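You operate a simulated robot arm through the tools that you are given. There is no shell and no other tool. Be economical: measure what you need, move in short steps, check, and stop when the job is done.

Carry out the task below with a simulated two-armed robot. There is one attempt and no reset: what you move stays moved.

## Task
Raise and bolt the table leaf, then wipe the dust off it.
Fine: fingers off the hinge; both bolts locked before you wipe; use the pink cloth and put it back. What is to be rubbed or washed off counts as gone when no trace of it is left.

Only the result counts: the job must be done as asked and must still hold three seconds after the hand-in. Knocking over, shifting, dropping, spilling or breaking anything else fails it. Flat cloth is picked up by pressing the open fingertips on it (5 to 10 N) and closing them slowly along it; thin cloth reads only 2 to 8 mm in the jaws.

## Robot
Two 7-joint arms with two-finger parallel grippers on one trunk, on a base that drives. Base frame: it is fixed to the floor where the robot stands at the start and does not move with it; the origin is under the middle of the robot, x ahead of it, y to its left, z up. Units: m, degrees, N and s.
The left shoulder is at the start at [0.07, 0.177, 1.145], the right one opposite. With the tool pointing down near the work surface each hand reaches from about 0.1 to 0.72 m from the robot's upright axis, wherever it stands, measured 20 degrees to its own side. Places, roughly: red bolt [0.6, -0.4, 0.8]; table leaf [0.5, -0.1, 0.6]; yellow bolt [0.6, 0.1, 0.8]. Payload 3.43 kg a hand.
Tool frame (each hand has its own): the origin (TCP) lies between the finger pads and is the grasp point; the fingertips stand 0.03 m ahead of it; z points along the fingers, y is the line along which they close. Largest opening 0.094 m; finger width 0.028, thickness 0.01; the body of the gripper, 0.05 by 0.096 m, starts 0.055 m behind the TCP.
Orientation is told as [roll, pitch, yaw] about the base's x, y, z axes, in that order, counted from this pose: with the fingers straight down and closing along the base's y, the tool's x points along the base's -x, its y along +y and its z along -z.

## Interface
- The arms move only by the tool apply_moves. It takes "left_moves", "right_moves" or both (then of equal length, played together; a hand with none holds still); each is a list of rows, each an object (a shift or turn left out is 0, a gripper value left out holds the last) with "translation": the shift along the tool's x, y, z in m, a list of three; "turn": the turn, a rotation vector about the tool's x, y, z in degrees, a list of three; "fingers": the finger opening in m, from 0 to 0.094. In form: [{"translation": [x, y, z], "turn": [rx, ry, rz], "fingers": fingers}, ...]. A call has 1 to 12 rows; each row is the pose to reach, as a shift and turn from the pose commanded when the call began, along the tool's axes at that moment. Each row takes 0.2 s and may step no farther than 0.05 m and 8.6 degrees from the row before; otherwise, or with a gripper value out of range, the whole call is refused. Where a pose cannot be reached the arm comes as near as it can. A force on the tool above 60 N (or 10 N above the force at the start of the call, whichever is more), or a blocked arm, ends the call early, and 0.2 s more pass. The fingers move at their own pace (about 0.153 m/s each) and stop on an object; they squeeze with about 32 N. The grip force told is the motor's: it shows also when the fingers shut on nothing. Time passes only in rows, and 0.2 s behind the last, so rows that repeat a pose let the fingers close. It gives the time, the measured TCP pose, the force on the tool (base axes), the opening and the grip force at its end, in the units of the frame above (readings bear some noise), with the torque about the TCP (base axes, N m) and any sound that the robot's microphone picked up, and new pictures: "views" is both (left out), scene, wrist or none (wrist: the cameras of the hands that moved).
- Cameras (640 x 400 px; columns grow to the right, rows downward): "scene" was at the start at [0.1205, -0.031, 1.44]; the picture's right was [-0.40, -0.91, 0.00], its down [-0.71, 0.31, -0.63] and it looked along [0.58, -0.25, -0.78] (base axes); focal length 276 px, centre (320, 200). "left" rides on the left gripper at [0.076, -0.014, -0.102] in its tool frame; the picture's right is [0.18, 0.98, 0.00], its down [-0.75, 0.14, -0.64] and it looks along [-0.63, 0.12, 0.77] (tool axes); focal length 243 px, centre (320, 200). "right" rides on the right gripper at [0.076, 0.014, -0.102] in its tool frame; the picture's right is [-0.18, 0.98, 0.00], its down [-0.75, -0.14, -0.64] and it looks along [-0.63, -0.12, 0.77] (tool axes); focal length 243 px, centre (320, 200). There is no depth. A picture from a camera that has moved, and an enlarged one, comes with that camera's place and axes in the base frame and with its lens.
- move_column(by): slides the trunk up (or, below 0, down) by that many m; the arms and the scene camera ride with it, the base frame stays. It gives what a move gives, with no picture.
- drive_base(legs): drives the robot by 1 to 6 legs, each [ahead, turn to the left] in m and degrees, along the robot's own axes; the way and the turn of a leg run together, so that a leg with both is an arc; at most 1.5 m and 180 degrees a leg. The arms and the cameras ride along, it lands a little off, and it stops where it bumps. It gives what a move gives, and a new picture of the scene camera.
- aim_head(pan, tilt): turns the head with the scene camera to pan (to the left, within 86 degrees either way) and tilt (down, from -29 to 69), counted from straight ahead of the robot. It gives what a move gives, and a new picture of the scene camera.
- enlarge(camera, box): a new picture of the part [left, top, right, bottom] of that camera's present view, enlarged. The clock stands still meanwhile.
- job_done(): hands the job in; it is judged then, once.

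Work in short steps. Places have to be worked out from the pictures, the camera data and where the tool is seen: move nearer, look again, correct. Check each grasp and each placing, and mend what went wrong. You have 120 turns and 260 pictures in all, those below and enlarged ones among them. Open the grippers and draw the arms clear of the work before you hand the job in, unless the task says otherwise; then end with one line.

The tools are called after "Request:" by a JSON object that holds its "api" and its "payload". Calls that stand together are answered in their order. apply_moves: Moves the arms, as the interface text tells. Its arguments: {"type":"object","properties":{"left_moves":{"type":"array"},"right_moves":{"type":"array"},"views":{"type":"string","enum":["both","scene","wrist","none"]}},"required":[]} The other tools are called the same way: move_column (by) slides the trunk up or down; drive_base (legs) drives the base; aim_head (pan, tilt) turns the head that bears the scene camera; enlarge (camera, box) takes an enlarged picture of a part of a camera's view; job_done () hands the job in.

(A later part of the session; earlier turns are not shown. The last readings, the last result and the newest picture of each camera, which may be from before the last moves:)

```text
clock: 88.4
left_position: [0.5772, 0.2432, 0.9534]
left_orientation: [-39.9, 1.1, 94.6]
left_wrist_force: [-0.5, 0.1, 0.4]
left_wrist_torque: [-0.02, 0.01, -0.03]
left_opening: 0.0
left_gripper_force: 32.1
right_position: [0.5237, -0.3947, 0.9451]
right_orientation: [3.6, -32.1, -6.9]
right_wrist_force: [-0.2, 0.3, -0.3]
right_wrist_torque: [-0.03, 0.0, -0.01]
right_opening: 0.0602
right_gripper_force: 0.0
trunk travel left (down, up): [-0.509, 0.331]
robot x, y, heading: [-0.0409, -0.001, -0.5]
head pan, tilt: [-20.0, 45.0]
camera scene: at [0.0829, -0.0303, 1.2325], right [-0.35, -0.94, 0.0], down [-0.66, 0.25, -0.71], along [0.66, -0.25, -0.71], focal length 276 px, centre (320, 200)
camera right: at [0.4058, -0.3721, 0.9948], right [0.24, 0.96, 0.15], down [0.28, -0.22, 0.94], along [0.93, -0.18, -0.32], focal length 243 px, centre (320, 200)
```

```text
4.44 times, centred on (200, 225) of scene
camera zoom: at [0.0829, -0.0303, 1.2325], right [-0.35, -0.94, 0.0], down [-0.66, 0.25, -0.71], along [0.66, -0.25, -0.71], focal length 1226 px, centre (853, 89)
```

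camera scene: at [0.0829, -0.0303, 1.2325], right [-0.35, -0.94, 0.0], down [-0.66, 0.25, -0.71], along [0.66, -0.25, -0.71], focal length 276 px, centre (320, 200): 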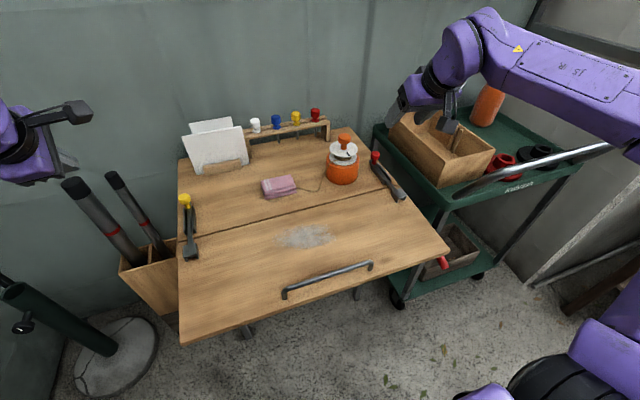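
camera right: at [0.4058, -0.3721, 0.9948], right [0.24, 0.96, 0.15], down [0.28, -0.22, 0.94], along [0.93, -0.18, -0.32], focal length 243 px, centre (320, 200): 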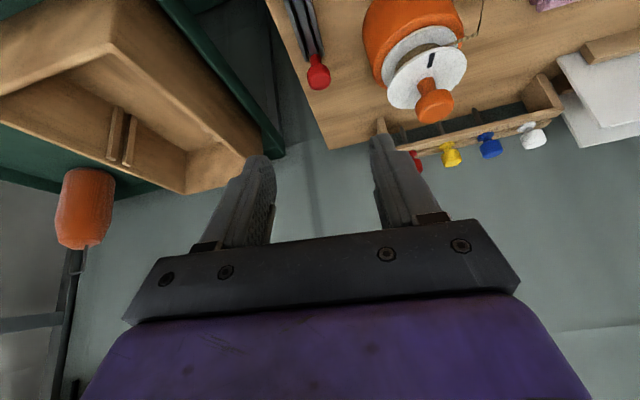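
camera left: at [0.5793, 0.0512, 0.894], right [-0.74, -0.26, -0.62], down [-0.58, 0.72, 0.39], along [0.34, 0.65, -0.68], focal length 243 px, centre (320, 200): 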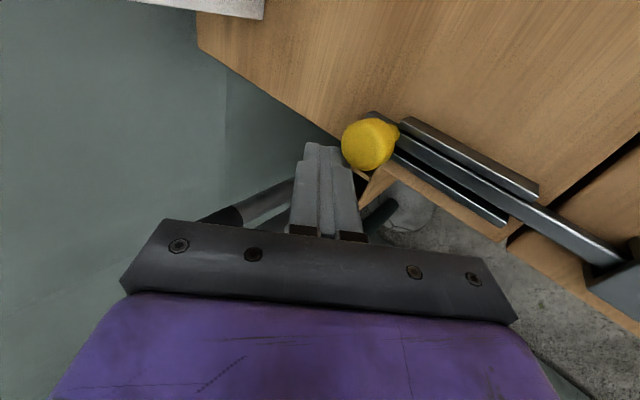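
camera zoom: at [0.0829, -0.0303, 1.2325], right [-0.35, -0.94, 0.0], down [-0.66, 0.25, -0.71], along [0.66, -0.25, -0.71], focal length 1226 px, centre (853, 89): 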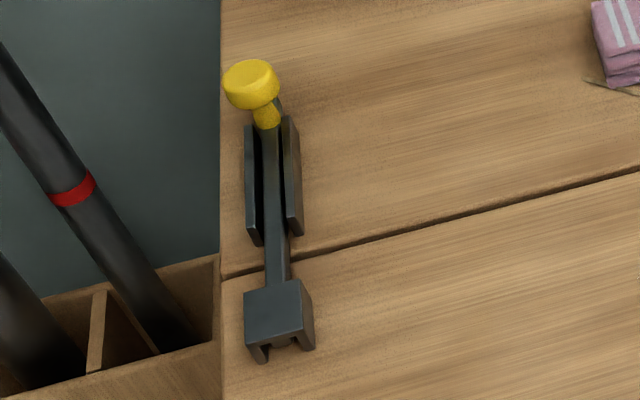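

Both bolts look home, with each stem level with the rear of its guide. The yellow push ended with a sideways slip, though, so I press that knob once more, centred in y; first I place the left fingers behind it.

Request:
{"api": "apply_moves", "payload": {"left_moves": [{"translation": [0.036, -0.004, 0.016]}, {"translation": [0.072, -0.007, 0.032]}, {"translation": [0.109, -0.01, 0.048]}, {"translation": [0.145, -0.014, 0.064]}, {"translation": [0.145, 0.01, 0.09]}, {"translation": [0.145, 0.032, 0.117]}, {"translation": [0.145, 0.053, 0.144]}, {"translation": [0.145, 0.053, 0.144]}], "views": "both"}}

```text
clock: 90.2
left_position: [0.6463, 0.1216, 0.8202]
left_orientation: [-39.6, 4.2, 97.2]
left_wrist_force: [0.0, 0.0, -0.1]
left_wrist_torque: [0.01, 0.0, -0.04]
left_opening: 0.0004
left_gripper_force: 32.3
right_position: [0.5243, -0.3942, 0.9454]
right_orientation: [3.5, -32.0, -6.9]
right_wrist_force: [-0.8, -0.6, 0.2]
right_wrist_torque: [-0.01, -0.03, 0.02]
right_opening: 0.0601
right_gripper_force: 0.0
trunk travel left (down, up): [-0.509, 0.331]
robot x, y, heading: [-0.0402, -0.0036, -0.3]
head pan, tilt: [-20.0, 45.0]
camera scene: at [0.0839, -0.0303, 1.2325], right [-0.35, -0.94, 0.0], down [-0.66, 0.25, -0.71], along [0.66, -0.25, -0.71], focal length 276 px, centre (320, 200)
camera left: at [0.6024, 0.0458, 0.913], right [-0.72, -0.32, -0.61], down [-0.61, 0.71, 0.35], along [0.32, 0.62, -0.71], focal length 243 px, centre (320, 200)
```

scene: 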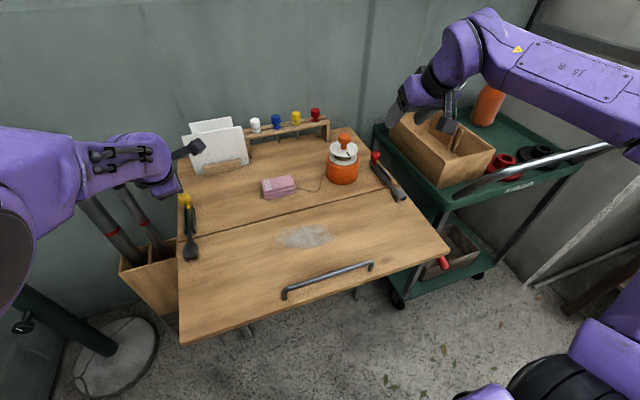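
left: 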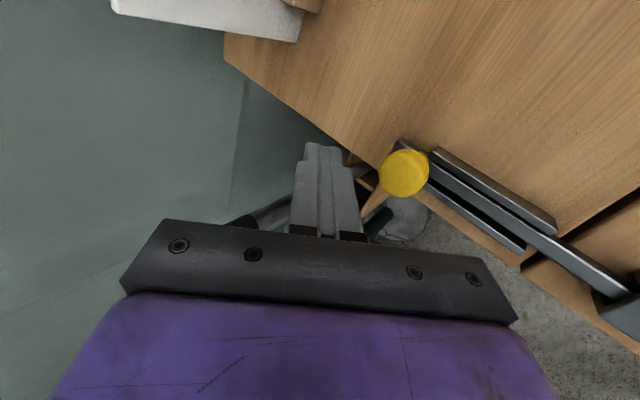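

The left hand is about 2 cm off its command and twisted, as if the forearm leaned on something, maybe the tubes. I check that region.

Request:
{"api": "enlarge", "payload": {"camera": "scene", "box": [0, 110, 220, 300]}}

Request:
{"api": "aim_head", "payload": {"pan": 20, "tilt": 45}}

```text
2.11 times, centred on (110, 205) of scene
camera zoom: at [0.0839, -0.0303, 1.2325], right [-0.35, -0.94, 0.0], down [-0.66, 0.25, -0.71], along [0.66, -0.25, -0.71], focal length 580 px, centre (762, 190)
```

zoom: 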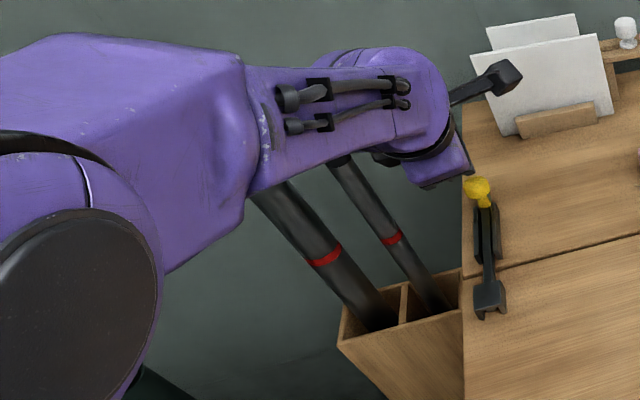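

```text
clock: 91.2
left_position: [0.6477, 0.1242, 0.8168]
left_orientation: [-39.2, 3.9, 97.2]
left_wrist_force: [0.3, 0.2, -0.3]
left_wrist_torque: [0.03, 0.0, 0.02]
left_opening: 0.0001
left_gripper_force: 31.7
right_position: [0.5243, -0.3948, 0.9466]
right_orientation: [3.5, -31.9, -7.0]
right_wrist_force: [-1.0, -0.9, 0.9]
right_wrist_torque: [0.0, 0.01, 0.01]
right_opening: 0.0602
right_gripper_force: 0.0
trunk travel left (down, up): [-0.509, 0.331]
robot x, y, heading: [-0.0446, -0.0039, -0.4]
head pan, tilt: [20.0, 45.0]
camera scene: at [0.085, 0.0252, 1.2324], right [0.33, -0.94, 0.0], down [-0.67, -0.24, -0.71], along [0.67, 0.24, -0.71], focal length 276 px, centre (320, 200)
```

scene: 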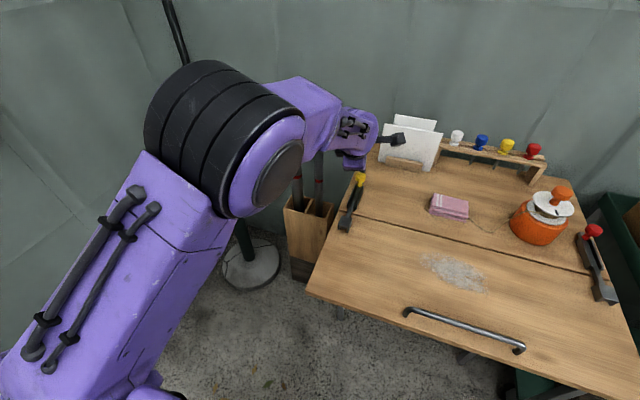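

The forearm is probably leaning on one of the tubes, so I go straight up and back out the way I came.

Request:
{"api": "apply_moves", "payload": {"left_moves": [{"translation": [0, -0.021, -0.026]}, {"translation": [0, -0.043, -0.052]}, {"translation": [0, -0.064, -0.077]}, {"translation": [-0.03, -0.05, -0.09]}, {"translation": [-0.06, -0.035, -0.105]}, {"translation": [-0.09, -0.02, -0.125]}], "views": "scene"}}

Request:
{"api": "enlarge", "payload": {"camera": "scene", "box": [200, 80, 420, 300]}}

```text
clock: 92.6
left_position: [0.567, 0.1874, 0.9196]
left_orientation: [-39.9, 1.1, 94.4]
left_wrist_force: [-0.4, 0.6, 0.1]
left_wrist_torque: [0.01, 0.0, -0.02]
left_opening: 0.0
left_gripper_force: 32.1
right_position: [0.5233, -0.394, 0.9473]
right_orientation: [3.5, -32.3, -6.9]
right_wrist_force: [-0.6, 0.5, 0.5]
right_wrist_torque: [0.02, -0.01, -0.03]
right_opening: 0.0602
right_gripper_force: 0.0
trunk travel left (down, up): [-0.509, 0.331]
robot x, y, heading: [-0.0417, 0.0012, -0.7]
head pan, tilt: [20.0, 45.0]
camera scene: at [0.0827, 0.0265, 1.2326], right [0.34, -0.94, 0.0], down [-0.67, -0.24, -0.71], along [0.67, 0.24, -0.71], focal length 276 px, centre (320, 200)
```

scene: 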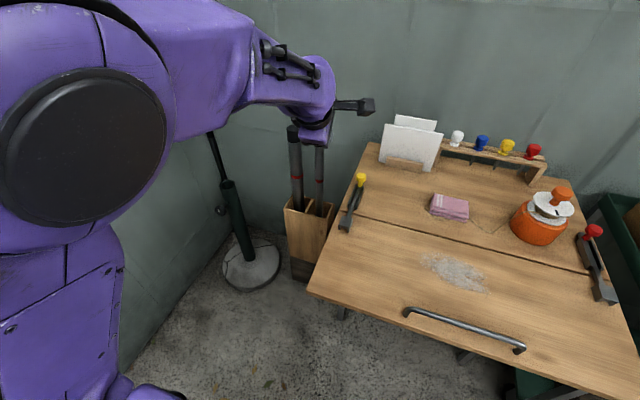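

```text
1.82 times, centred on (310, 190) of scene
camera zoom: at [0.0827, 0.0265, 1.2326], right [0.34, -0.94, 0.0], down [-0.67, -0.24, -0.71], along [0.67, 0.24, -0.71], focal length 501 px, centre (338, 218)
```

zoom: 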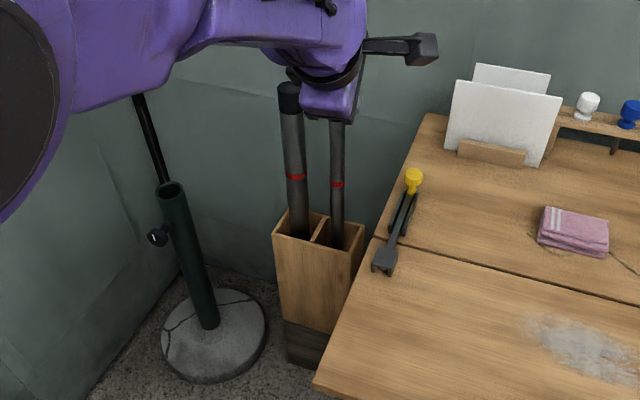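

The tubes and stand are still in place. From this side I compare both bolts in close-up.

Request:
{"api": "enlarge", "payload": {"camera": "scene", "box": [325, 160, 385, 240]}}

Request:
{"api": "enlarge", "payload": {"camera": "scene", "box": [560, 210, 630, 310]}}

```text
5.00 times, centred on (355, 200) of scene
camera zoom: at [0.0827, 0.0265, 1.2326], right [0.34, -0.94, 0.0], down [-0.67, -0.24, -0.71], along [0.67, 0.24, -0.71], focal length 1379 px, centre (145, 200)
```

zoom: 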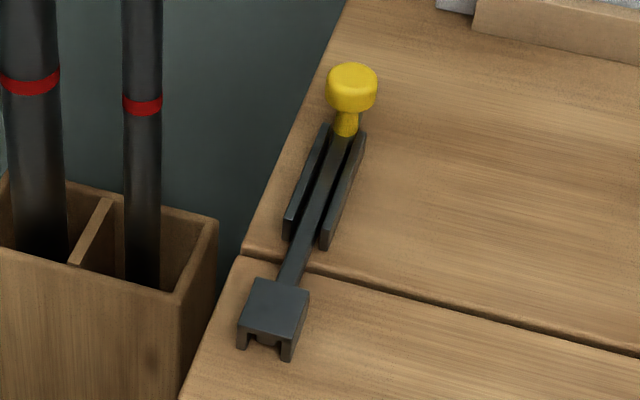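

```text
4.00 times, centred on (595, 260) of scene
camera zoom: at [0.0827, 0.0265, 1.2326], right [0.34, -0.94, 0.0], down [-0.67, -0.24, -0.71], along [0.67, 0.24, -0.71], focal length 1103 px, centre (-780, -40)
```

zoom: 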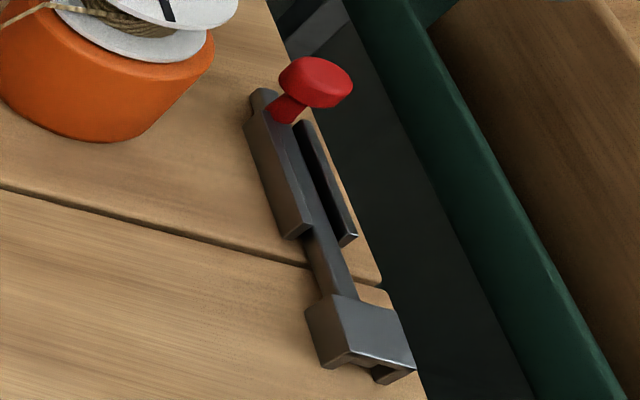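

Both bolts show the same home position, so I count them as locked. Next is the cloth; I look closely at it and at the dust.

Request:
{"api": "enlarge", "payload": {"camera": "scene", "box": [410, 170, 550, 300]}}

```text
3.08 times, centred on (480, 235) of scene
camera zoom: at [0.0827, 0.0265, 1.2326], right [0.34, -0.94, 0.0], down [-0.67, -0.24, -0.71], along [0.67, 0.24, -0.71], focal length 848 px, centre (-172, 92)
```

zoom: 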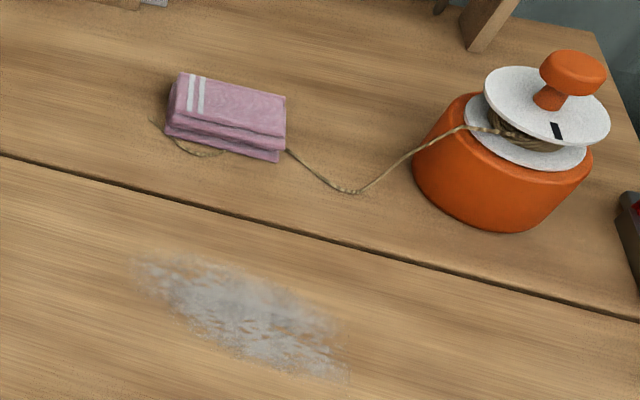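

The folded cloth lies at about x 0.57 to 0.62, y -0.144 to -0.065, with the jar's twine passing under it. I will grip it front and back with the right hand at yaw -90, keeping the tips above the twine. First I bring that hand upright, high over the leaf.

Request:
{"api": "apply_moves", "payload": {"right_moves": [{"translation": [0.008, 0.023, -0.02], "turn": [0, 5.3, 0], "fingers": 0.094}, {"translation": [0.016, 0.046, -0.04], "turn": [0, 10.6, 0]}, {"translation": [0.024, 0.069, -0.06], "turn": [0, 16, 0]}, {"translation": [0.032, 0.091, -0.079], "turn": [0, 21.3, 0]}, {"translation": [0.04, 0.114, -0.079], "turn": [0, 26.6, 0]}, {"translation": [0.047, 0.136, -0.079], "turn": [0, 32, 0]}], "views": "none"}}

```text
clock: 94.0
left_position: [0.5708, 0.188, 0.9192]
left_orientation: [-39.7, 1.1, 94.6]
left_wrist_force: [-0.3, 0.5, -0.8]
left_wrist_torque: [-0.02, -0.02, -0.01]
left_opening: 0.0001
left_gripper_force: 32.3
right_position: [0.4347, -0.3198, 0.9249]
right_orientation: [2.9, -10.5, -5.7]
right_wrist_force: [0.2, 0.8, 0.7]
right_wrist_torque: [-0.03, -0.01, 0.0]
right_opening: 0.0943
right_gripper_force: 0.0
right hand out of reach, approached as far as the arm can: row 1, 2, 3, 4, 5, 6
trunk travel left (down, up): [-0.509, 0.331]
robot x, y, heading: [-0.0428, -0.0011, -0.2]
head pan, tilt: [20.0, 45.0]
```

Yaw 0 is near a wrist limit. Turning toward -90 should free it, so I do that while shifting over toward the cloth, still high.

Request:
{"api": "apply_moves", "payload": {"right_moves": [{"translation": [0, 0.0, -0.02], "turn": [0, 0, 8.3]}, {"translation": [0, 0.01, -0.04], "turn": [0, 0, 16.6]}, {"translation": [-0.01, 0.03, -0.058], "turn": [0, 0, 24.9]}, {"translation": [-0.02, 0.05, -0.058], "turn": [0, 0, 33.2]}, {"translation": [-0.03, 0.07, -0.058], "turn": [0, 0, 41.5]}, {"translation": [-0.04, 0.09, -0.058], "turn": [0, 0, 49.8]}, {"translation": [-0.05, 0.11, -0.058], "turn": [0, 0, 58.1]}, {"translation": [-0.057, 0.13, -0.058], "turn": [0, 0, 66.4]}, {"translation": [-0.057, 0.15, -0.058], "turn": [0, 0, 74.7]}, {"translation": [-0.057, 0.158, -0.058], "turn": [0, 0, 83]}], "views": "both"}}

```text
clock: 96.2
left_position: [0.5711, 0.1865, 0.9199]
left_orientation: [-39.8, 1.0, 94.6]
left_wrist_force: [0.7, -0.1, -0.1]
left_wrist_torque: [-0.01, 0.05, -0.02]
left_opening: 0.0001
left_gripper_force: 31.4
right_position: [0.493, -0.1711, 0.9997]
right_orientation: [11.0, 1.8, -88.5]
right_wrist_force: [0.4, 0.0, -0.1]
right_wrist_torque: [-0.02, 0.03, -0.02]
right_opening: 0.0938
right_gripper_force: 0.1
trunk travel left (down, up): [-0.509, 0.331]
robot x, y, heading: [-0.0451, -0.0014, -0.3]
head pan, tilt: [20.0, 45.0]
camera scene: at [0.085, 0.0255, 1.2324], right [0.33, -0.94, 0.0], down [-0.67, -0.24, -0.71], along [0.67, 0.24, -0.71], focal length 276 px, centre (320, 200)
camera right: at [0.4868, -0.0991, 1.1061], right [0.97, -0.16, 0.18], down [-0.24, -0.78, 0.58], along [0.05, -0.61, -0.79], focal length 243 px, centre (320, 200)
```

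scene: 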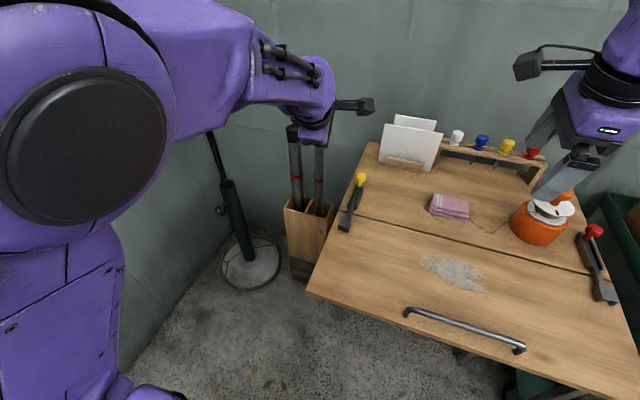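
right: 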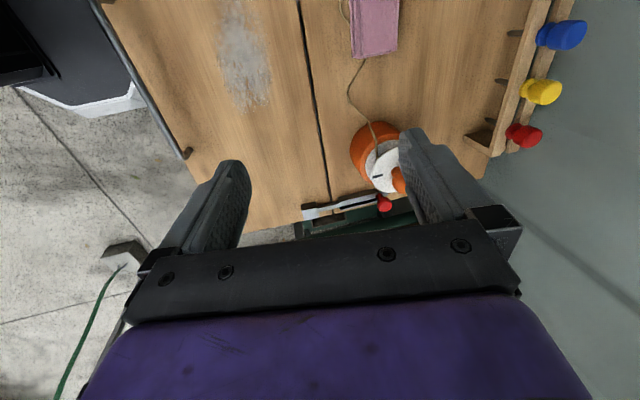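

I square the hand downward and hover over the cloth at about 13 cm.

Request:
{"api": "apply_moves", "payload": {"right_moves": [{"translation": [0.017, 0.02, 0.028], "turn": [2.7, 0, 0]}, {"translation": [0.035, 0.042, 0.058], "turn": [5.5, 0, 0]}, {"translation": [0.052, 0.062, 0.088], "turn": [8.2, 0, 0]}, {"translation": [0.07, 0.083, 0.118], "turn": [11, 0, 0]}, {"translation": [0.07, 0.083, 0.118], "turn": [11, 0, 0]}], "views": "both"}}

```text
clock: 97.4
left_position: [0.5699, 0.1865, 0.9217]
left_orientation: [-39.9, 1.0, 94.6]
left_wrist_force: [0.7, 0.2, -0.1]
left_wrist_torque: [0.03, 0.03, 0.02]
left_opening: 0.0
left_gripper_force: 31.8
right_position: [0.5938, -0.0964, 0.9012]
right_orientation: [-0.1, 1.8, -88.2]
right_wrist_force: [0.4, 0.0, 0.4]
right_wrist_torque: [0.01, -0.01, -0.01]
right_opening: 0.0937
right_gripper_force: 0.0
trunk travel left (down, up): [-0.509, 0.331]
robot x, y, heading: [-0.0429, 0.0007, -0.5]
head pan, tilt: [20.0, 45.0]
camera scene: at [0.0838, 0.0245, 1.2326], right [0.33, -0.94, 0.0], down [-0.67, -0.24, -0.71], along [0.67, 0.24, -0.71], focal length 276 px, centre (320, 200)
camera right: at [0.6067, -0.0231, 1.0062], right [0.99, -0.16, -0.01], down [-0.12, -0.78, 0.62], along [-0.1, -0.61, -0.79], focal length 243 px, centre (320, 200)
```

scene: 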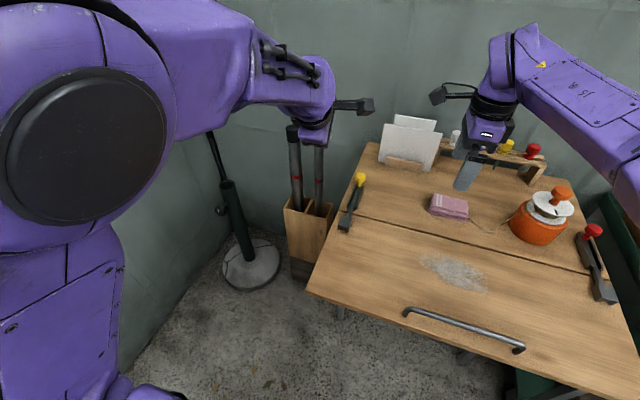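
right: 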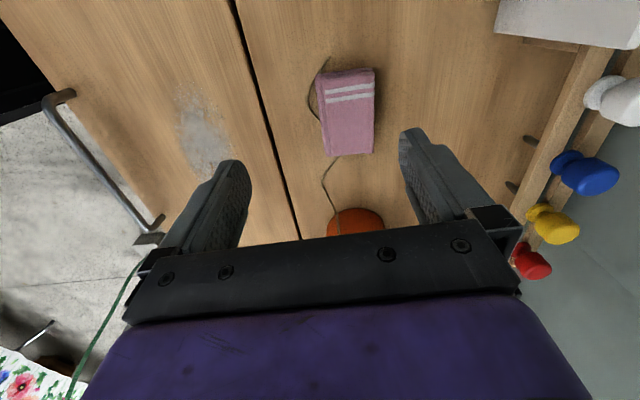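

By the wrist camera the cloth spans x 0.596 to 0.644 (centre about 0.618, y -0.104). I shift there and descend 6 cm for another look.

Request:
{"api": "apply_moves", "payload": {"right_moves": [{"translation": [-0.004, 0.012, 0.03]}, {"translation": [-0.008, 0.024, 0.06]}, {"translation": [-0.008, 0.024, 0.06]}], "views": "both"}}

Request:
{"api": "enlarge", "payload": {"camera": "right", "box": [200, 0, 460, 240]}}

Request:
{"api": "enlarge", "payload": {"camera": "scene", "box": [400, 130, 520, 240]}}

```text
clock: 98.2
left_position: [0.5695, 0.1875, 0.9186]
left_orientation: [-39.8, 1.1, 94.7]
left_wrist_force: [0.0, -0.2, -0.7]
left_wrist_torque: [0.0, 0.0, 0.02]
left_opening: 0.0
left_gripper_force: 32.0
right_position: [0.6192, -0.1015, 0.8418]
right_orientation: [-0.1, 1.7, -88.4]
right_wrist_force: [0.3, 0.4, -0.1]
right_wrist_torque: [-0.02, 0.01, 0.01]
right_opening: 0.0939
right_gripper_force: 0.0
trunk travel left (down, up): [-0.509, 0.331]
robot x, y, heading: [-0.0424, -0.003, -0.7]
head pan, tilt: [20.0, 45.0]
camera scene: at [0.0845, 0.0254, 1.2325], right [0.33, -0.94, 0.0], down [-0.67, -0.24, -0.71], along [0.67, 0.24, -0.71], focal length 276 px, centre (320, 200)
camera right: at [0.6323, -0.0281, 0.9473], right [0.99, -0.16, -0.01], down [-0.12, -0.78, 0.62], along [-0.1, -0.61, -0.79], focal length 243 px, centre (320, 200)
```

scene: 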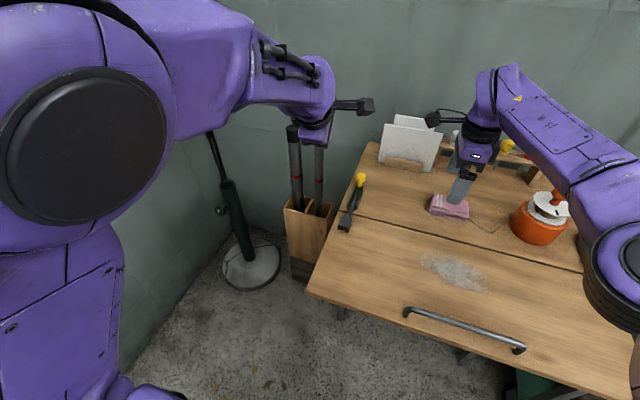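
right: 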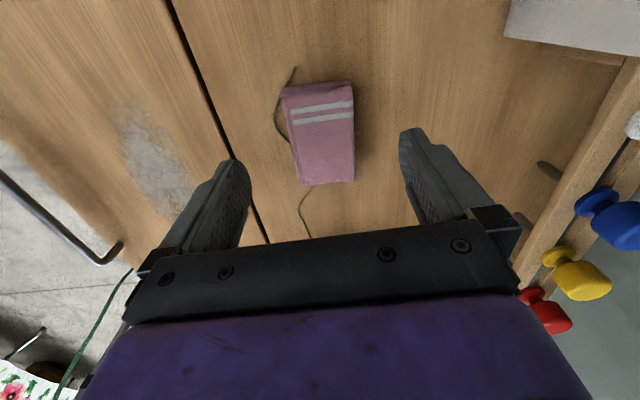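

```text
1.67 times, centred on (330, 120) of right
camera zoom: at [0.6323, -0.0281, 0.9473], right [0.99, -0.16, -0.01], down [-0.12, -0.78, 0.62], along [-0.1, -0.61, -0.79], focal length 404 px, centre (303, 333)
```

zoom: 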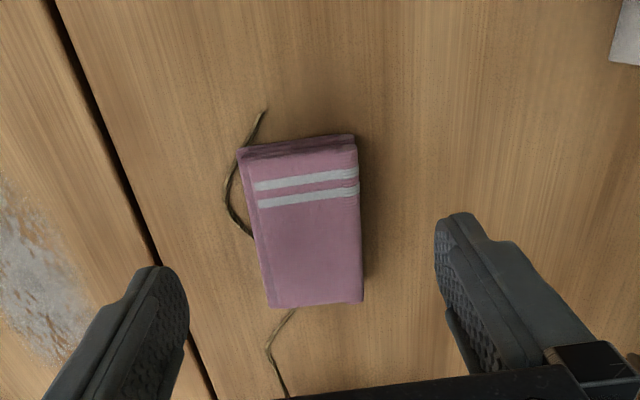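

```text
3.64 times, centred on (460, 185) of scene
camera zoom: at [0.0845, 0.0254, 1.2325], right [0.33, -0.94, 0.0], down [-0.67, -0.24, -0.71], along [0.67, 0.24, -0.71], focal length 1003 px, centre (-189, 254)
```

zoom: 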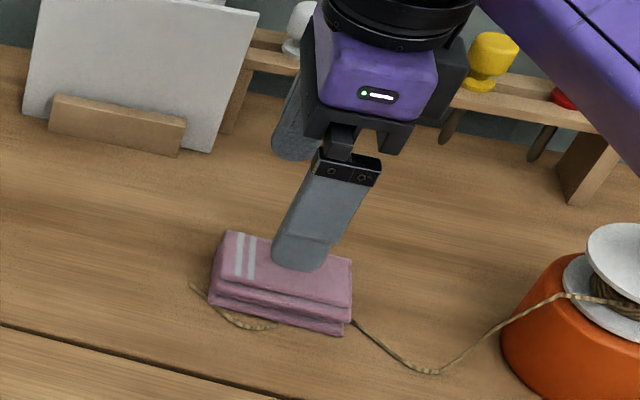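

The cloth is centred at [0.622, -0.102], 4.5 cm by 7.2 cm. I go down to a TCP of z 0.800, so the tips stay about 1 cm above the table and the twine, and close slowly.

Request:
{"api": "apply_moves", "payload": {"right_moves": [{"translation": [0, 0.002, 0.021]}, {"translation": [0, 0.003, 0.042]}, {"translation": [0, 0.003, 0.042], "fingers": 0.07}, {"translation": [0, 0.003, 0.042], "fingers": 0.05}, {"translation": [0, 0.003, 0.042], "fingers": 0.04}, {"translation": [0, 0.003, 0.042], "fingers": 0.03}, {"translation": [0, 0.003, 0.042], "fingers": 0.02}, {"translation": [0, 0.003, 0.042], "fingers": 0.01}, {"translation": [0, 0.003, 0.042], "fingers": 0.0}, {"translation": [0, 0.003, 0.042], "fingers": 0.0}], "views": "both"}}

Request:
{"api": "enlarge", "payload": {"camera": "scene", "box": [400, 130, 520, 240]}}

```text
clock: 100.4
left_position: [0.57, 0.188, 0.9191]
left_orientation: [-39.8, 1.1, 94.6]
left_wrist_force: [0.4, -0.9, 0.5]
left_wrist_torque: [0.03, 0.02, -0.03]
left_opening: 0.0001
left_gripper_force: 32.5
right_position: [0.6222, -0.1002, 0.7985]
right_orientation: [-0.1, 1.7, -88.3]
right_wrist_force: [0.4, -0.6, -0.9]
right_wrist_torque: [0.01, 0.01, -0.03]
right_opening: 0.0
right_gripper_force: 32.0
trunk travel left (down, up): [-0.509, 0.331]
robot x, y, heading: [-0.0451, -0.0025, -0.3]
head pan, tilt: [20.0, 45.0]
camera scene: at [0.085, 0.0255, 1.2324], right [0.33, -0.94, 0.0], down [-0.67, -0.24, -0.71], along [0.67, 0.24, -0.71], focal length 276 px, centre (320, 200)
camera right: at [0.6357, -0.0268, 0.9045], right [0.99, -0.16, -0.01], down [-0.12, -0.78, 0.62], along [-0.1, -0.61, -0.79], focal length 243 px, centre (320, 200)
```

scene: 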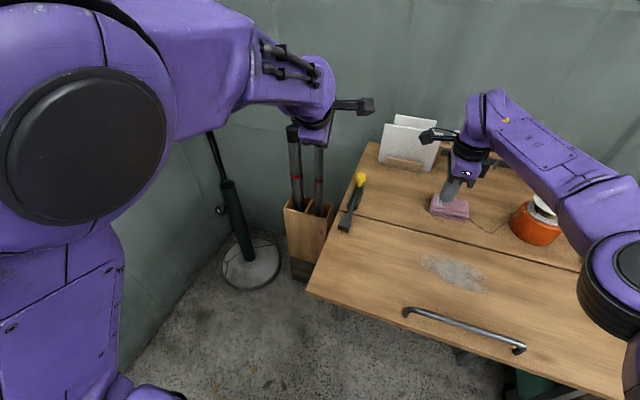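
right: 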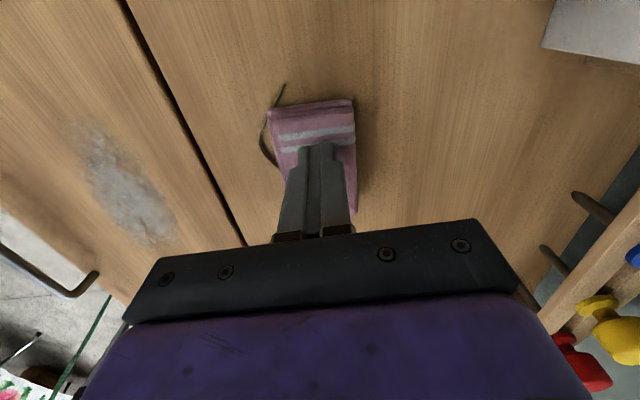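

```text
3.64 times, centred on (460, 185) of scene
camera zoom: at [0.085, 0.0255, 1.2324], right [0.33, -0.94, 0.0], down [-0.67, -0.24, -0.71], along [0.67, 0.24, -0.71], focal length 1003 px, centre (-189, 254)
```

zoom: 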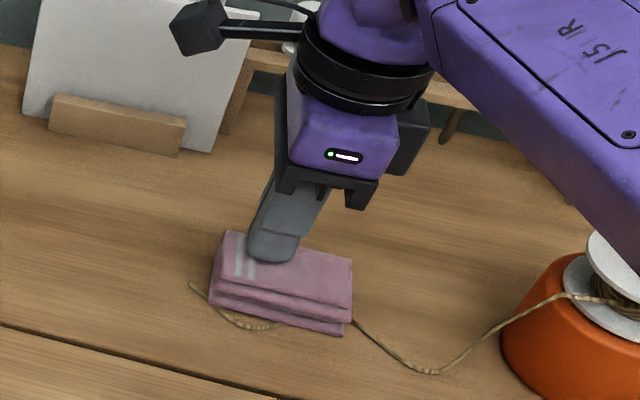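

The fingers closed just above the cloth, so the table is lower than I assumed (about z 0.745). I reopen, go 1.5 cm deeper and close again.

Request:
{"api": "apply_moves", "payload": {"right_moves": [{"translation": [0, 0, -0.015], "fingers": 0.05}, {"translation": [-0.003, 0, -0.015], "fingers": 0.094}, {"translation": [-0.003, 0, -0.015], "fingers": 0.094}, {"translation": [-0.003, 0, 0.0]}, {"translation": [-0.003, 0, 0.007]}, {"translation": [-0.003, 0, 0.014]}, {"translation": [-0.003, 0, 0.014]}], "views": "none"}}

Request:
{"api": "enlarge", "payload": {"camera": "scene", "box": [400, 130, 520, 240]}}

Request:
{"api": "enlarge", "payload": {"camera": "right", "box": [200, 60, 460, 240]}}

```text
clock: 102.0
left_position: [0.5698, 0.187, 0.921]
left_orientation: [-39.7, 1.2, 94.7]
left_wrist_force: [-0.6, 0.8, 0.7]
left_wrist_torque: [-0.01, -0.02, -0.02]
left_opening: 0.0001
left_gripper_force: 31.9
right_position: [0.6223, -0.1027, 0.7854]
right_orientation: [-0.2, 1.7, -88.4]
right_wrist_force: [0.1, -0.2, 1.3]
right_wrist_torque: [0.0, 0.01, 0.01]
right_opening: 0.0941
right_gripper_force: 0.1
trunk travel left (down, up): [-0.509, 0.331]
robot x, y, heading: [-0.0435, -0.0016, -0.5]
head pan, tilt: [20.0, 45.0]
```

```text
3.64 times, centred on (460, 185) of scene
camera zoom: at [0.0848, 0.0256, 1.2324], right [0.33, -0.94, 0.0], down [-0.67, -0.24, -0.71], along [0.67, 0.24, -0.71], focal length 1003 px, centre (-189, 254)
```

zoom: 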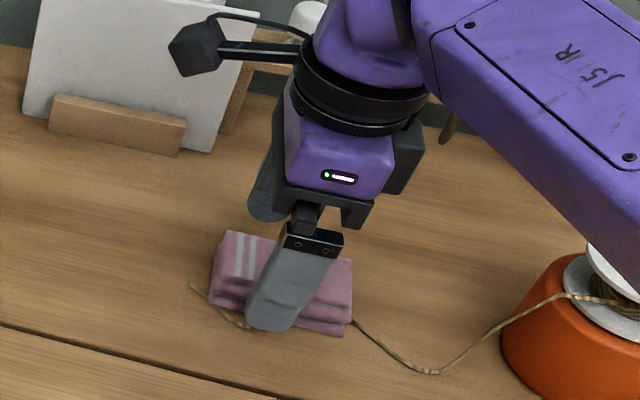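

```text
2.22 times, centred on (330, 150) of right
camera zoom: at [0.6352, -0.0295, 0.891], right [0.99, -0.16, -0.01], down [-0.12, -0.78, 0.62], along [-0.1, -0.61, -0.79], focal length 539 px, centre (298, 311)
```

zoom: 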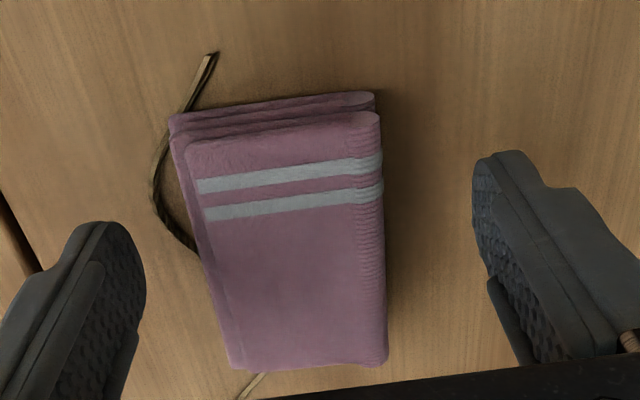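

The fingers straddle the cloth. I shift 12 mm toward -y so the front finger misses the twine loop, then close slowly.

Request:
{"api": "apply_moves", "payload": {"right_moves": [{"translation": [-0.012, 0, 0], "fingers": 0.094}, {"translation": [-0.012, 0, 0], "fingers": 0.07}, {"translation": [-0.012, 0, 0], "fingers": 0.055}, {"translation": [-0.012, 0, 0], "fingers": 0.045}, {"translation": [-0.012, 0, 0], "fingers": 0.035}, {"translation": [-0.012, 0, 0], "fingers": 0.025}, {"translation": [-0.012, 0, 0], "fingers": 0.015}, {"translation": [-0.012, 0, 0], "fingers": 0.005}, {"translation": [-0.012, 0, 0], "fingers": 0.0}, {"translation": [-0.012, 0, 0], "fingers": 0.0}], "views": "wrist"}}

Request:
{"api": "enlarge", "payload": {"camera": "scene", "box": [400, 130, 520, 240]}}

```text
clock: 104.2
left_position: [0.571, 0.187, 0.9193]
left_orientation: [-39.8, 1.1, 94.5]
left_wrist_force: [0.0, 0.2, 0.4]
left_wrist_torque: [0.02, 0.01, 0.0]
left_opening: 0.0
left_gripper_force: 31.6
right_position: [0.6233, -0.1151, 0.7868]
right_orientation: [-0.1, 1.8, -88.3]
right_wrist_force: [-0.8, -0.3, 0.6]
right_wrist_torque: [-0.03, -0.05, -0.01]
right_opening: 0.0546
right_gripper_force: 31.8
trunk travel left (down, up): [-0.509, 0.331]
robot x, y, heading: [-0.0418, -0.0029, -0.4]
head pan, tilt: [20.0, 45.0]
camera right: at [0.6361, -0.0417, 0.8912], right [0.99, -0.16, -0.01], down [-0.12, -0.78, 0.62], along [-0.1, -0.61, -0.79], focal length 243 px, centre (320, 200)
```

right: 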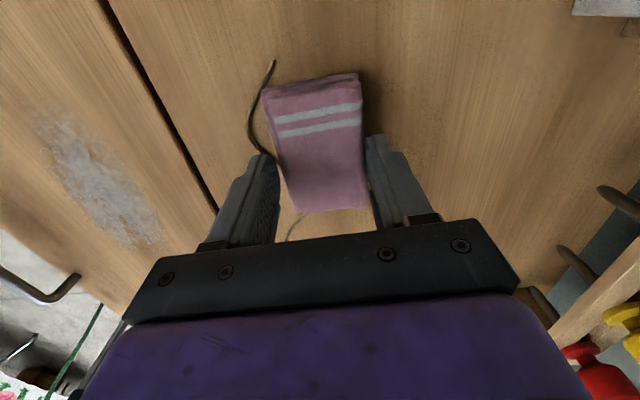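

```text
3.64 times, centred on (460, 185) of scene
camera zoom: at [0.0849, 0.0255, 1.2324], right [0.33, -0.94, 0.0], down [-0.67, -0.24, -0.71], along [0.67, 0.24, -0.71], focal length 1003 px, centre (-189, 254)
```

zoom: 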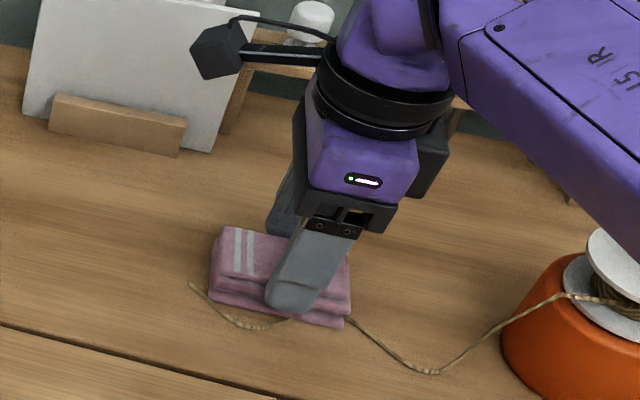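

The folded cloth is held as one pad (54.6 mm wide). I lift 4 cm and check that the twine stays behind.

Request:
{"api": "apply_moves", "payload": {"right_moves": [{"translation": [0, 0, -0.01]}, {"translation": [0, 0, -0.025]}, {"translation": [0, 0, -0.045]}, {"translation": [0, 0, -0.045]}], "views": "wrist"}}

Request:
{"api": "enlarge", "payload": {"camera": "scene", "box": [400, 130, 560, 260]}}

```text
clock: 105.2
left_position: [0.571, 0.1869, 0.9193]
left_orientation: [-39.8, 1.1, 94.5]
left_wrist_force: [-0.1, 0.7, 0.3]
left_wrist_torque: [0.02, 0.02, 0.0]
left_opening: 0.0
left_gripper_force: 32.0
right_position: [0.6236, -0.1158, 0.8293]
right_orientation: [0.0, 1.6, -88.4]
right_wrist_force: [-0.3, -0.5, -0.4]
right_wrist_torque: [0.02, 0.03, 0.02]
right_opening: 0.0548
right_gripper_force: 31.8
trunk travel left (down, up): [-0.509, 0.331]
robot x, y, heading: [-0.0474, 0.0033, -0.6]
head pan, tilt: [20.0, 45.0]
camera right: at [0.6366, -0.0425, 0.935], right [0.99, -0.16, -0.01], down [-0.12, -0.78, 0.62], along [-0.1, -0.61, -0.78], focal length 243 px, centre (320, 200)
```

right: 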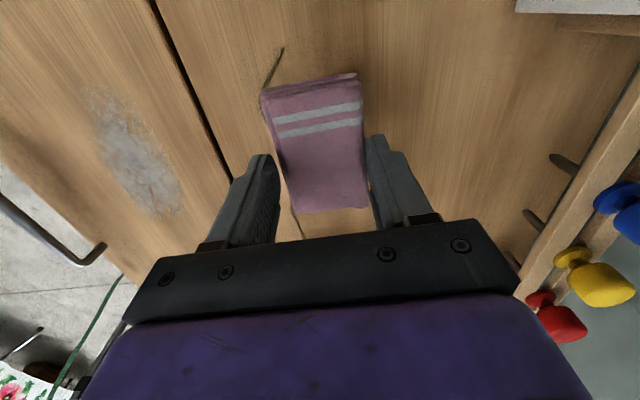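

```text
3.08 times, centred on (480, 195) of scene
camera zoom: at [0.0853, 0.0253, 1.2323], right [0.33, -0.94, 0.0], down [-0.67, -0.24, -0.71], along [0.67, 0.24, -0.71], focal length 848 px, centre (-172, 215)
```

zoom: 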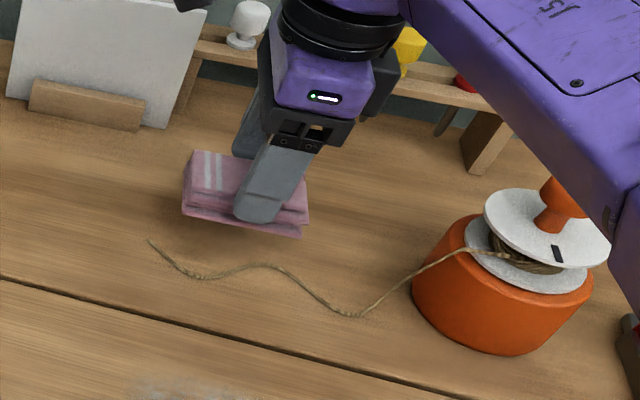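

The cloth came up cleanly and the twine stayed put. The dust patch lies at about x 0.42 to 0.50, y -0.185 to -0.06. I carry the cloth over it and lower to just above touch.

Request:
{"api": "apply_moves", "payload": {"right_moves": [{"translation": [0, -0.045, 0]}, {"translation": [0, -0.09, 0]}, {"translation": [0, -0.135, 0]}, {"translation": [0, -0.155, 0.01]}, {"translation": [0, -0.155, 0.025]}, {"translation": [0, -0.155, 0.036]}, {"translation": [0, -0.155, 0.041]}], "views": "wrist"}}

```text
clock: 106.8
left_position: [0.5699, 0.1874, 0.9189]
left_orientation: [-39.8, 1.1, 94.6]
left_wrist_force: [-0.1, -0.3, 0.1]
left_wrist_torque: [0.04, 0.01, 0.0]
left_opening: 0.0
left_gripper_force: 32.3
right_position: [0.4669, -0.1182, 0.789]
right_orientation: [-0.2, 1.7, -88.4]
right_wrist_force: [0.2, -0.4, 0.4]
right_wrist_torque: [-0.03, -0.01, 0.0]
right_opening: 0.0548
right_gripper_force: 31.8
trunk travel left (down, up): [-0.509, 0.331]
robot x, y, heading: [-0.0439, -0.0001, -0.7]
head pan, tilt: [20.0, 45.0]
camera right: at [0.4804, -0.0461, 0.8946], right [0.99, -0.16, -0.01], down [-0.12, -0.78, 0.62], along [-0.1, -0.61, -0.78], focal length 243 px, centre (320, 200)
```

right: 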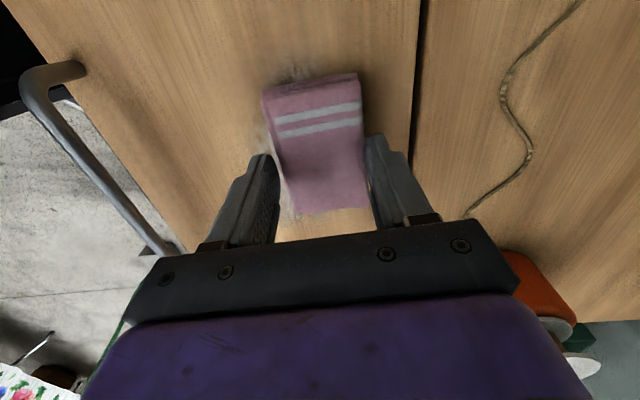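

The cloth is over the dust. I lower in 2 mm steps and feel for contact.

Request:
{"api": "apply_moves", "payload": {"right_moves": [{"translation": [0, 0, 0.002]}, {"translation": [0, 0, 0.004]}, {"translation": [0, 0, 0.006]}], "views": "none"}}

```text
clock: 107.6
left_position: [0.569, 0.1864, 0.9206]
left_orientation: [-39.8, 1.1, 94.6]
left_wrist_force: [-0.1, 0.0, -0.6]
left_wrist_torque: [0.0, -0.01, 0.0]
left_opening: 0.0
left_gripper_force: 31.9
right_position: [0.4672, -0.1203, 0.7843]
right_orientation: [0.0, 1.8, -88.4]
right_wrist_force: [0.4, -0.5, 4.1]
right_wrist_torque: [-0.11, -0.1, -0.02]
right_opening: 0.0548
right_gripper_force: 32.3
trunk travel left (down, up): [-0.509, 0.331]
robot x, y, heading: [-0.0418, -0.0028, -0.4]
head pan, tilt: [20.0, 45.0]
```

Contact at 4 N. I press 1.5 mm more and wipe along y, first through the middle and then on the near side.

Request:
{"api": "apply_moves", "payload": {"right_moves": [{"translation": [0.03, 0, 0.0015]}, {"translation": [0.07, 0, 0.0015]}, {"translation": [0.03, 0, 0.0015]}, {"translation": [-0.01, 0, 0.0015]}, {"translation": [-0.05, 0, 0.0015]}, {"translation": [-0.08, 0, 0.0015]}, {"translation": [-0.08, -0.03, 0.0015]}, {"translation": [-0.04, -0.03, 0.0015]}, {"translation": [0, -0.03, 0.0015]}, {"translation": [0.04, -0.03, 0.0015]}, {"translation": [0.07, -0.03, 0.0015]}, {"translation": [0.07, 0, 0.0015]}], "views": "both"}}

```text
clock: 110.2
left_position: [0.5716, 0.1869, 0.9188]
left_orientation: [-39.7, 1.1, 94.6]
left_wrist_force: [-0.6, -0.1, 0.1]
left_wrist_torque: [0.04, 0.02, 0.02]
left_opening: 0.0
left_gripper_force: 31.8
right_position: [0.4659, -0.0494, 0.7825]
right_orientation: [-0.2, 1.7, -88.5]
right_wrist_force: [0.1, 0.4, -0.7]
right_wrist_torque: [0.03, 0.05, -0.01]
right_opening: 0.055
right_gripper_force: 31.8
trunk travel left (down, up): [-0.509, 0.331]
robot x, y, heading: [-0.0411, 0.0016, -0.3]
head pan, tilt: [20.0, 45.0]
camera scene: at [0.0858, 0.0253, 1.2323], right [0.33, -0.94, 0.0], down [-0.67, -0.24, -0.71], along [0.67, 0.24, -0.71], focal length 276 px, centre (320, 200)
camera right: at [0.4796, 0.0243, 0.8876], right [0.99, -0.16, -0.01], down [-0.12, -0.78, 0.62], along [-0.1, -0.61, -0.78], focal length 243 px, centre (320, 200)
```

scene: 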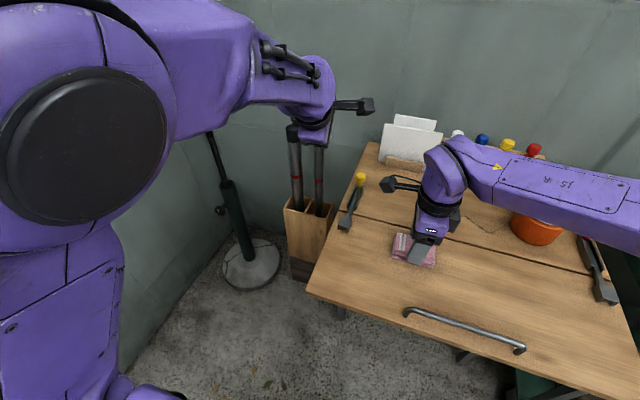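
right: 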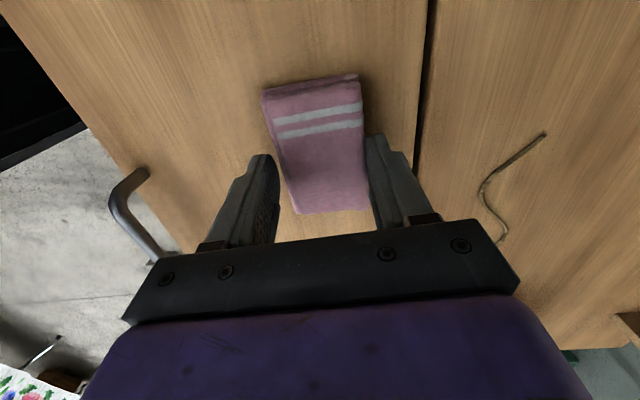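

The patch looks nearly gone. I do the far strip and one more middle pass, 1.5 mm deeper, then lift to inspect.

Request:
{"api": "apply_moves", "payload": {"right_moves": [{"translation": [0, 0.02, 0.0015]}, {"translation": [-0.04, 0.028, 0.0015]}, {"translation": [-0.08, 0.028, 0.0015]}, {"translation": [-0.12, 0.028, 0.0015]}, {"translation": [-0.15, 0.02, 0.0015]}, {"translation": [-0.15, -0.01, 0.0015]}, {"translation": [-0.105, -0.01, 0.0015]}, {"translation": [-0.06, -0.01, 0.0015]}, {"translation": [-0.02, -0.01, 0.0015]}, {"translation": [0, -0.01, -0.02]}, {"translation": [0.03, 0.02, -0.05]}, {"translation": [0.03, 0.06, -0.05]}], "views": "scene"}}

Request:
{"api": "enlarge", "payload": {"camera": "scene", "box": [380, 210, 560, 330]}}

```text
refused: row 11 steps farther than a row can; nothing moved
```

```text
3.33 times, centred on (470, 270) of scene
camera zoom: at [0.0858, 0.0253, 1.2323], right [0.33, -0.94, 0.0], down [-0.67, -0.24, -0.71], along [0.67, 0.24, -0.71], focal length 919 px, centre (-180, -33)
```

zoom: 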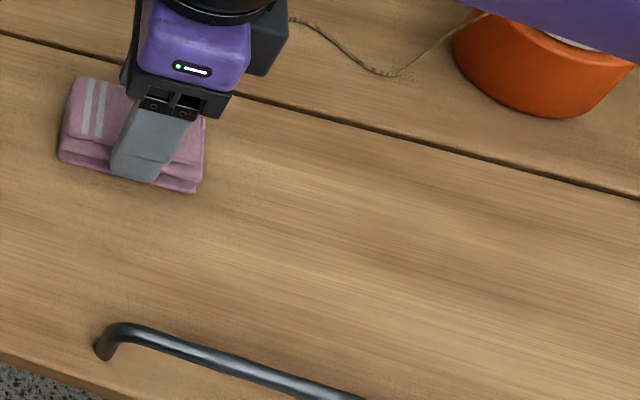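

The visible part is already clean. The last step of that call was too long, so I repeat the second wipe with legal steps.

Request:
{"api": "apply_moves", "payload": {"right_moves": [{"translation": [0, 0.02, 0.0015]}, {"translation": [-0.04, 0.028, 0.0015]}, {"translation": [-0.08, 0.028, 0.0015]}, {"translation": [-0.12, 0.028, 0.0015]}, {"translation": [-0.15, 0.02, 0.0015]}, {"translation": [-0.15, -0.02, 0.0015]}, {"translation": [-0.105, -0.02, 0.0015]}, {"translation": [-0.06, -0.02, 0.0015]}, {"translation": [-0.02, -0.02, 0.0015]}, {"translation": [-0.01, 0, -0.025]}, {"translation": [0.01, 0.03, -0.05]}, {"translation": [0.02, 0.07, -0.05]}], "views": "both"}}

Request:
{"api": "enlarge", "payload": {"camera": "scene", "box": [380, 210, 560, 330]}}

Request:
{"api": "enlarge", "payload": {"camera": "right", "box": [60, 40, 320, 260]}}

```text
clock: 112.8
left_position: [0.5715, 0.1883, 0.9184]
left_orientation: [-39.6, 1.1, 94.6]
left_wrist_force: [1.0, -0.6, -0.2]
left_wrist_torque: [-0.02, -0.02, 0.03]
left_opening: 0.0
left_gripper_force: 31.7
right_position: [0.536, -0.0277, 0.8342]
right_orientation: [-0.2, 1.7, -88.3]
right_wrist_force: [-0.3, -0.3, -0.8]
right_wrist_torque: [-0.03, 0.02, 0.02]
right_opening: 0.0546
right_gripper_force: 31.7
trunk travel left (down, up): [-0.509, 0.331]
robot x, y, heading: [-0.0417, -0.0031, -0.4]
head pan, tilt: [20.0, 45.0]
camera scene: at [0.0863, 0.0261, 1.2322], right [0.33, -0.94, 0.0], down [-0.67, -0.24, -0.71], along [0.67, 0.24, -0.71], focal length 276 px, centre (320, 200)
camera right: at [0.5493, 0.0458, 0.9392], right [0.99, -0.16, -0.01], down [-0.12, -0.78, 0.62], along [-0.1, -0.61, -0.78], focal length 243 px, centre (320, 200)
```

scene: 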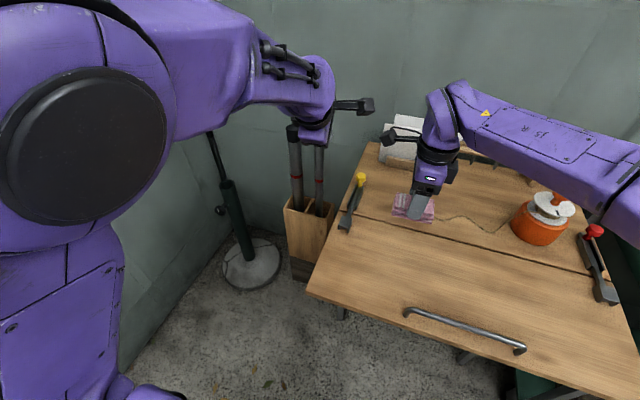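
right: 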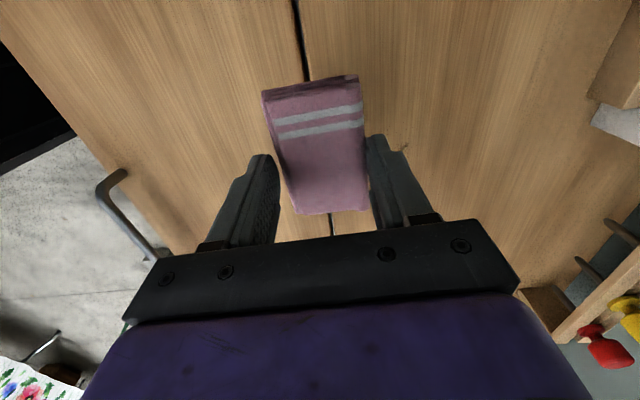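

```text
3.33 times, centred on (470, 270) of scene
camera zoom: at [0.0863, 0.0261, 1.2322], right [0.33, -0.94, 0.0], down [-0.67, -0.24, -0.71], along [0.67, 0.24, -0.71], focal length 919 px, centre (-180, -33)
```

zoom: 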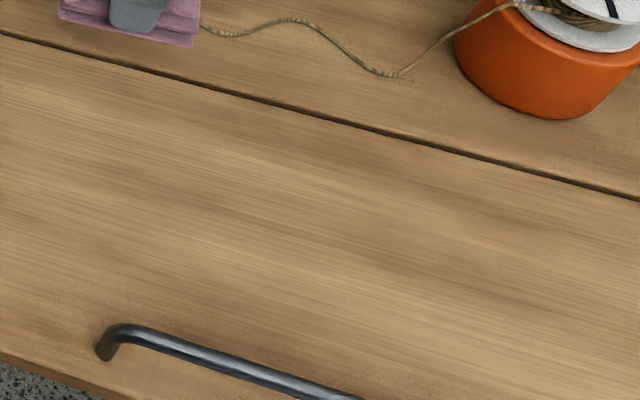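

```text
1.82 times, centred on (190, 150) of right
camera zoom: at [0.5493, 0.0458, 0.9392], right [0.99, -0.16, -0.01], down [-0.12, -0.78, 0.62], along [-0.1, -0.61, -0.78], focal length 441 px, centre (556, 291)
```

zoom: 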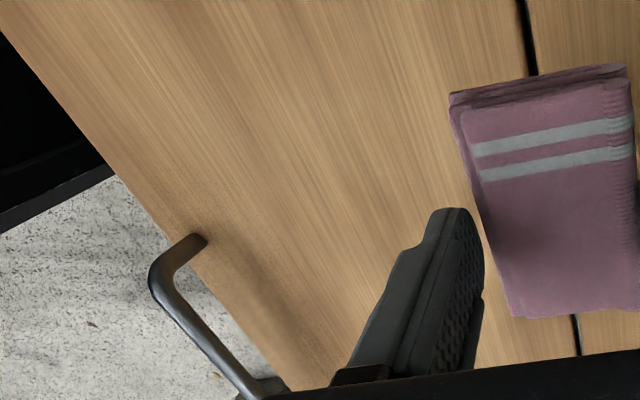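

The leaf looks spotless. For certainty about faint traces I make one more light pass over the whole patch area.

Request:
{"api": "apply_moves", "payload": {"right_moves": [{"translation": [-0.02, -0.036, 0.02]}, {"translation": [-0.032, -0.036, 0.045]}, {"translation": [-0.032, -0.036, 0.053]}, {"translation": [-0.077, -0.036, 0.053]}, {"translation": [-0.122, -0.036, 0.053]}, {"translation": [-0.167, -0.045, 0.053]}, {"translation": [-0.167, -0.085, 0.053]}, {"translation": [-0.122, -0.09, 0.053]}, {"translation": [-0.077, -0.09, 0.053]}, {"translation": [-0.032, -0.085, 0.053]}, {"translation": [-0.025, -0.06, 0.015]}, {"translation": [-0.025, -0.03, -0.02]}], "views": "none"}}

Request:
{"api": "enlarge", "payload": {"camera": "scene", "box": [380, 210, 560, 330]}}

```text
clock: 115.4
left_position: [0.5706, 0.1869, 0.9188]
left_orientation: [-39.8, 1.1, 94.6]
left_wrist_force: [0.5, 0.0, -0.6]
left_wrist_torque: [0.0, 0.02, -0.03]
left_opening: 0.0
left_gripper_force: 31.6
right_position: [0.5069, -0.0546, 0.8535]
right_orientation: [-0.2, 1.7, -88.3]
right_wrist_force: [-0.3, -0.3, 0.1]
right_wrist_torque: [-0.01, 0.03, -0.03]
right_opening: 0.0547
right_gripper_force: 31.9
trunk travel left (down, up): [-0.509, 0.331]
robot x, y, heading: [-0.0408, -0.001, -0.3]
head pan, tilt: [20.0, 45.0]
```

```text
3.33 times, centred on (470, 270) of scene
camera zoom: at [0.0853, 0.0263, 1.2322], right [0.34, -0.94, 0.0], down [-0.67, -0.24, -0.71], along [0.67, 0.24, -0.71], focal length 919 px, centre (-180, -33)
```

zoom: 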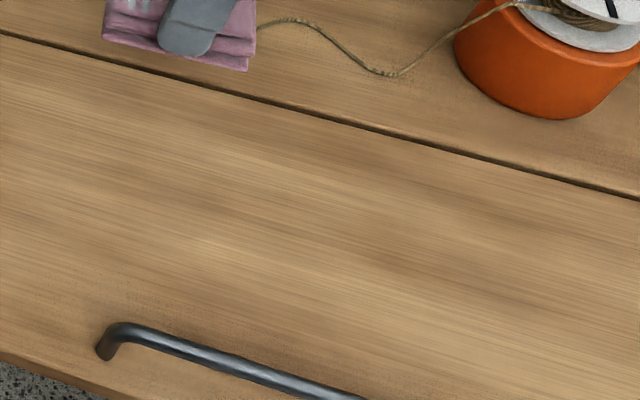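

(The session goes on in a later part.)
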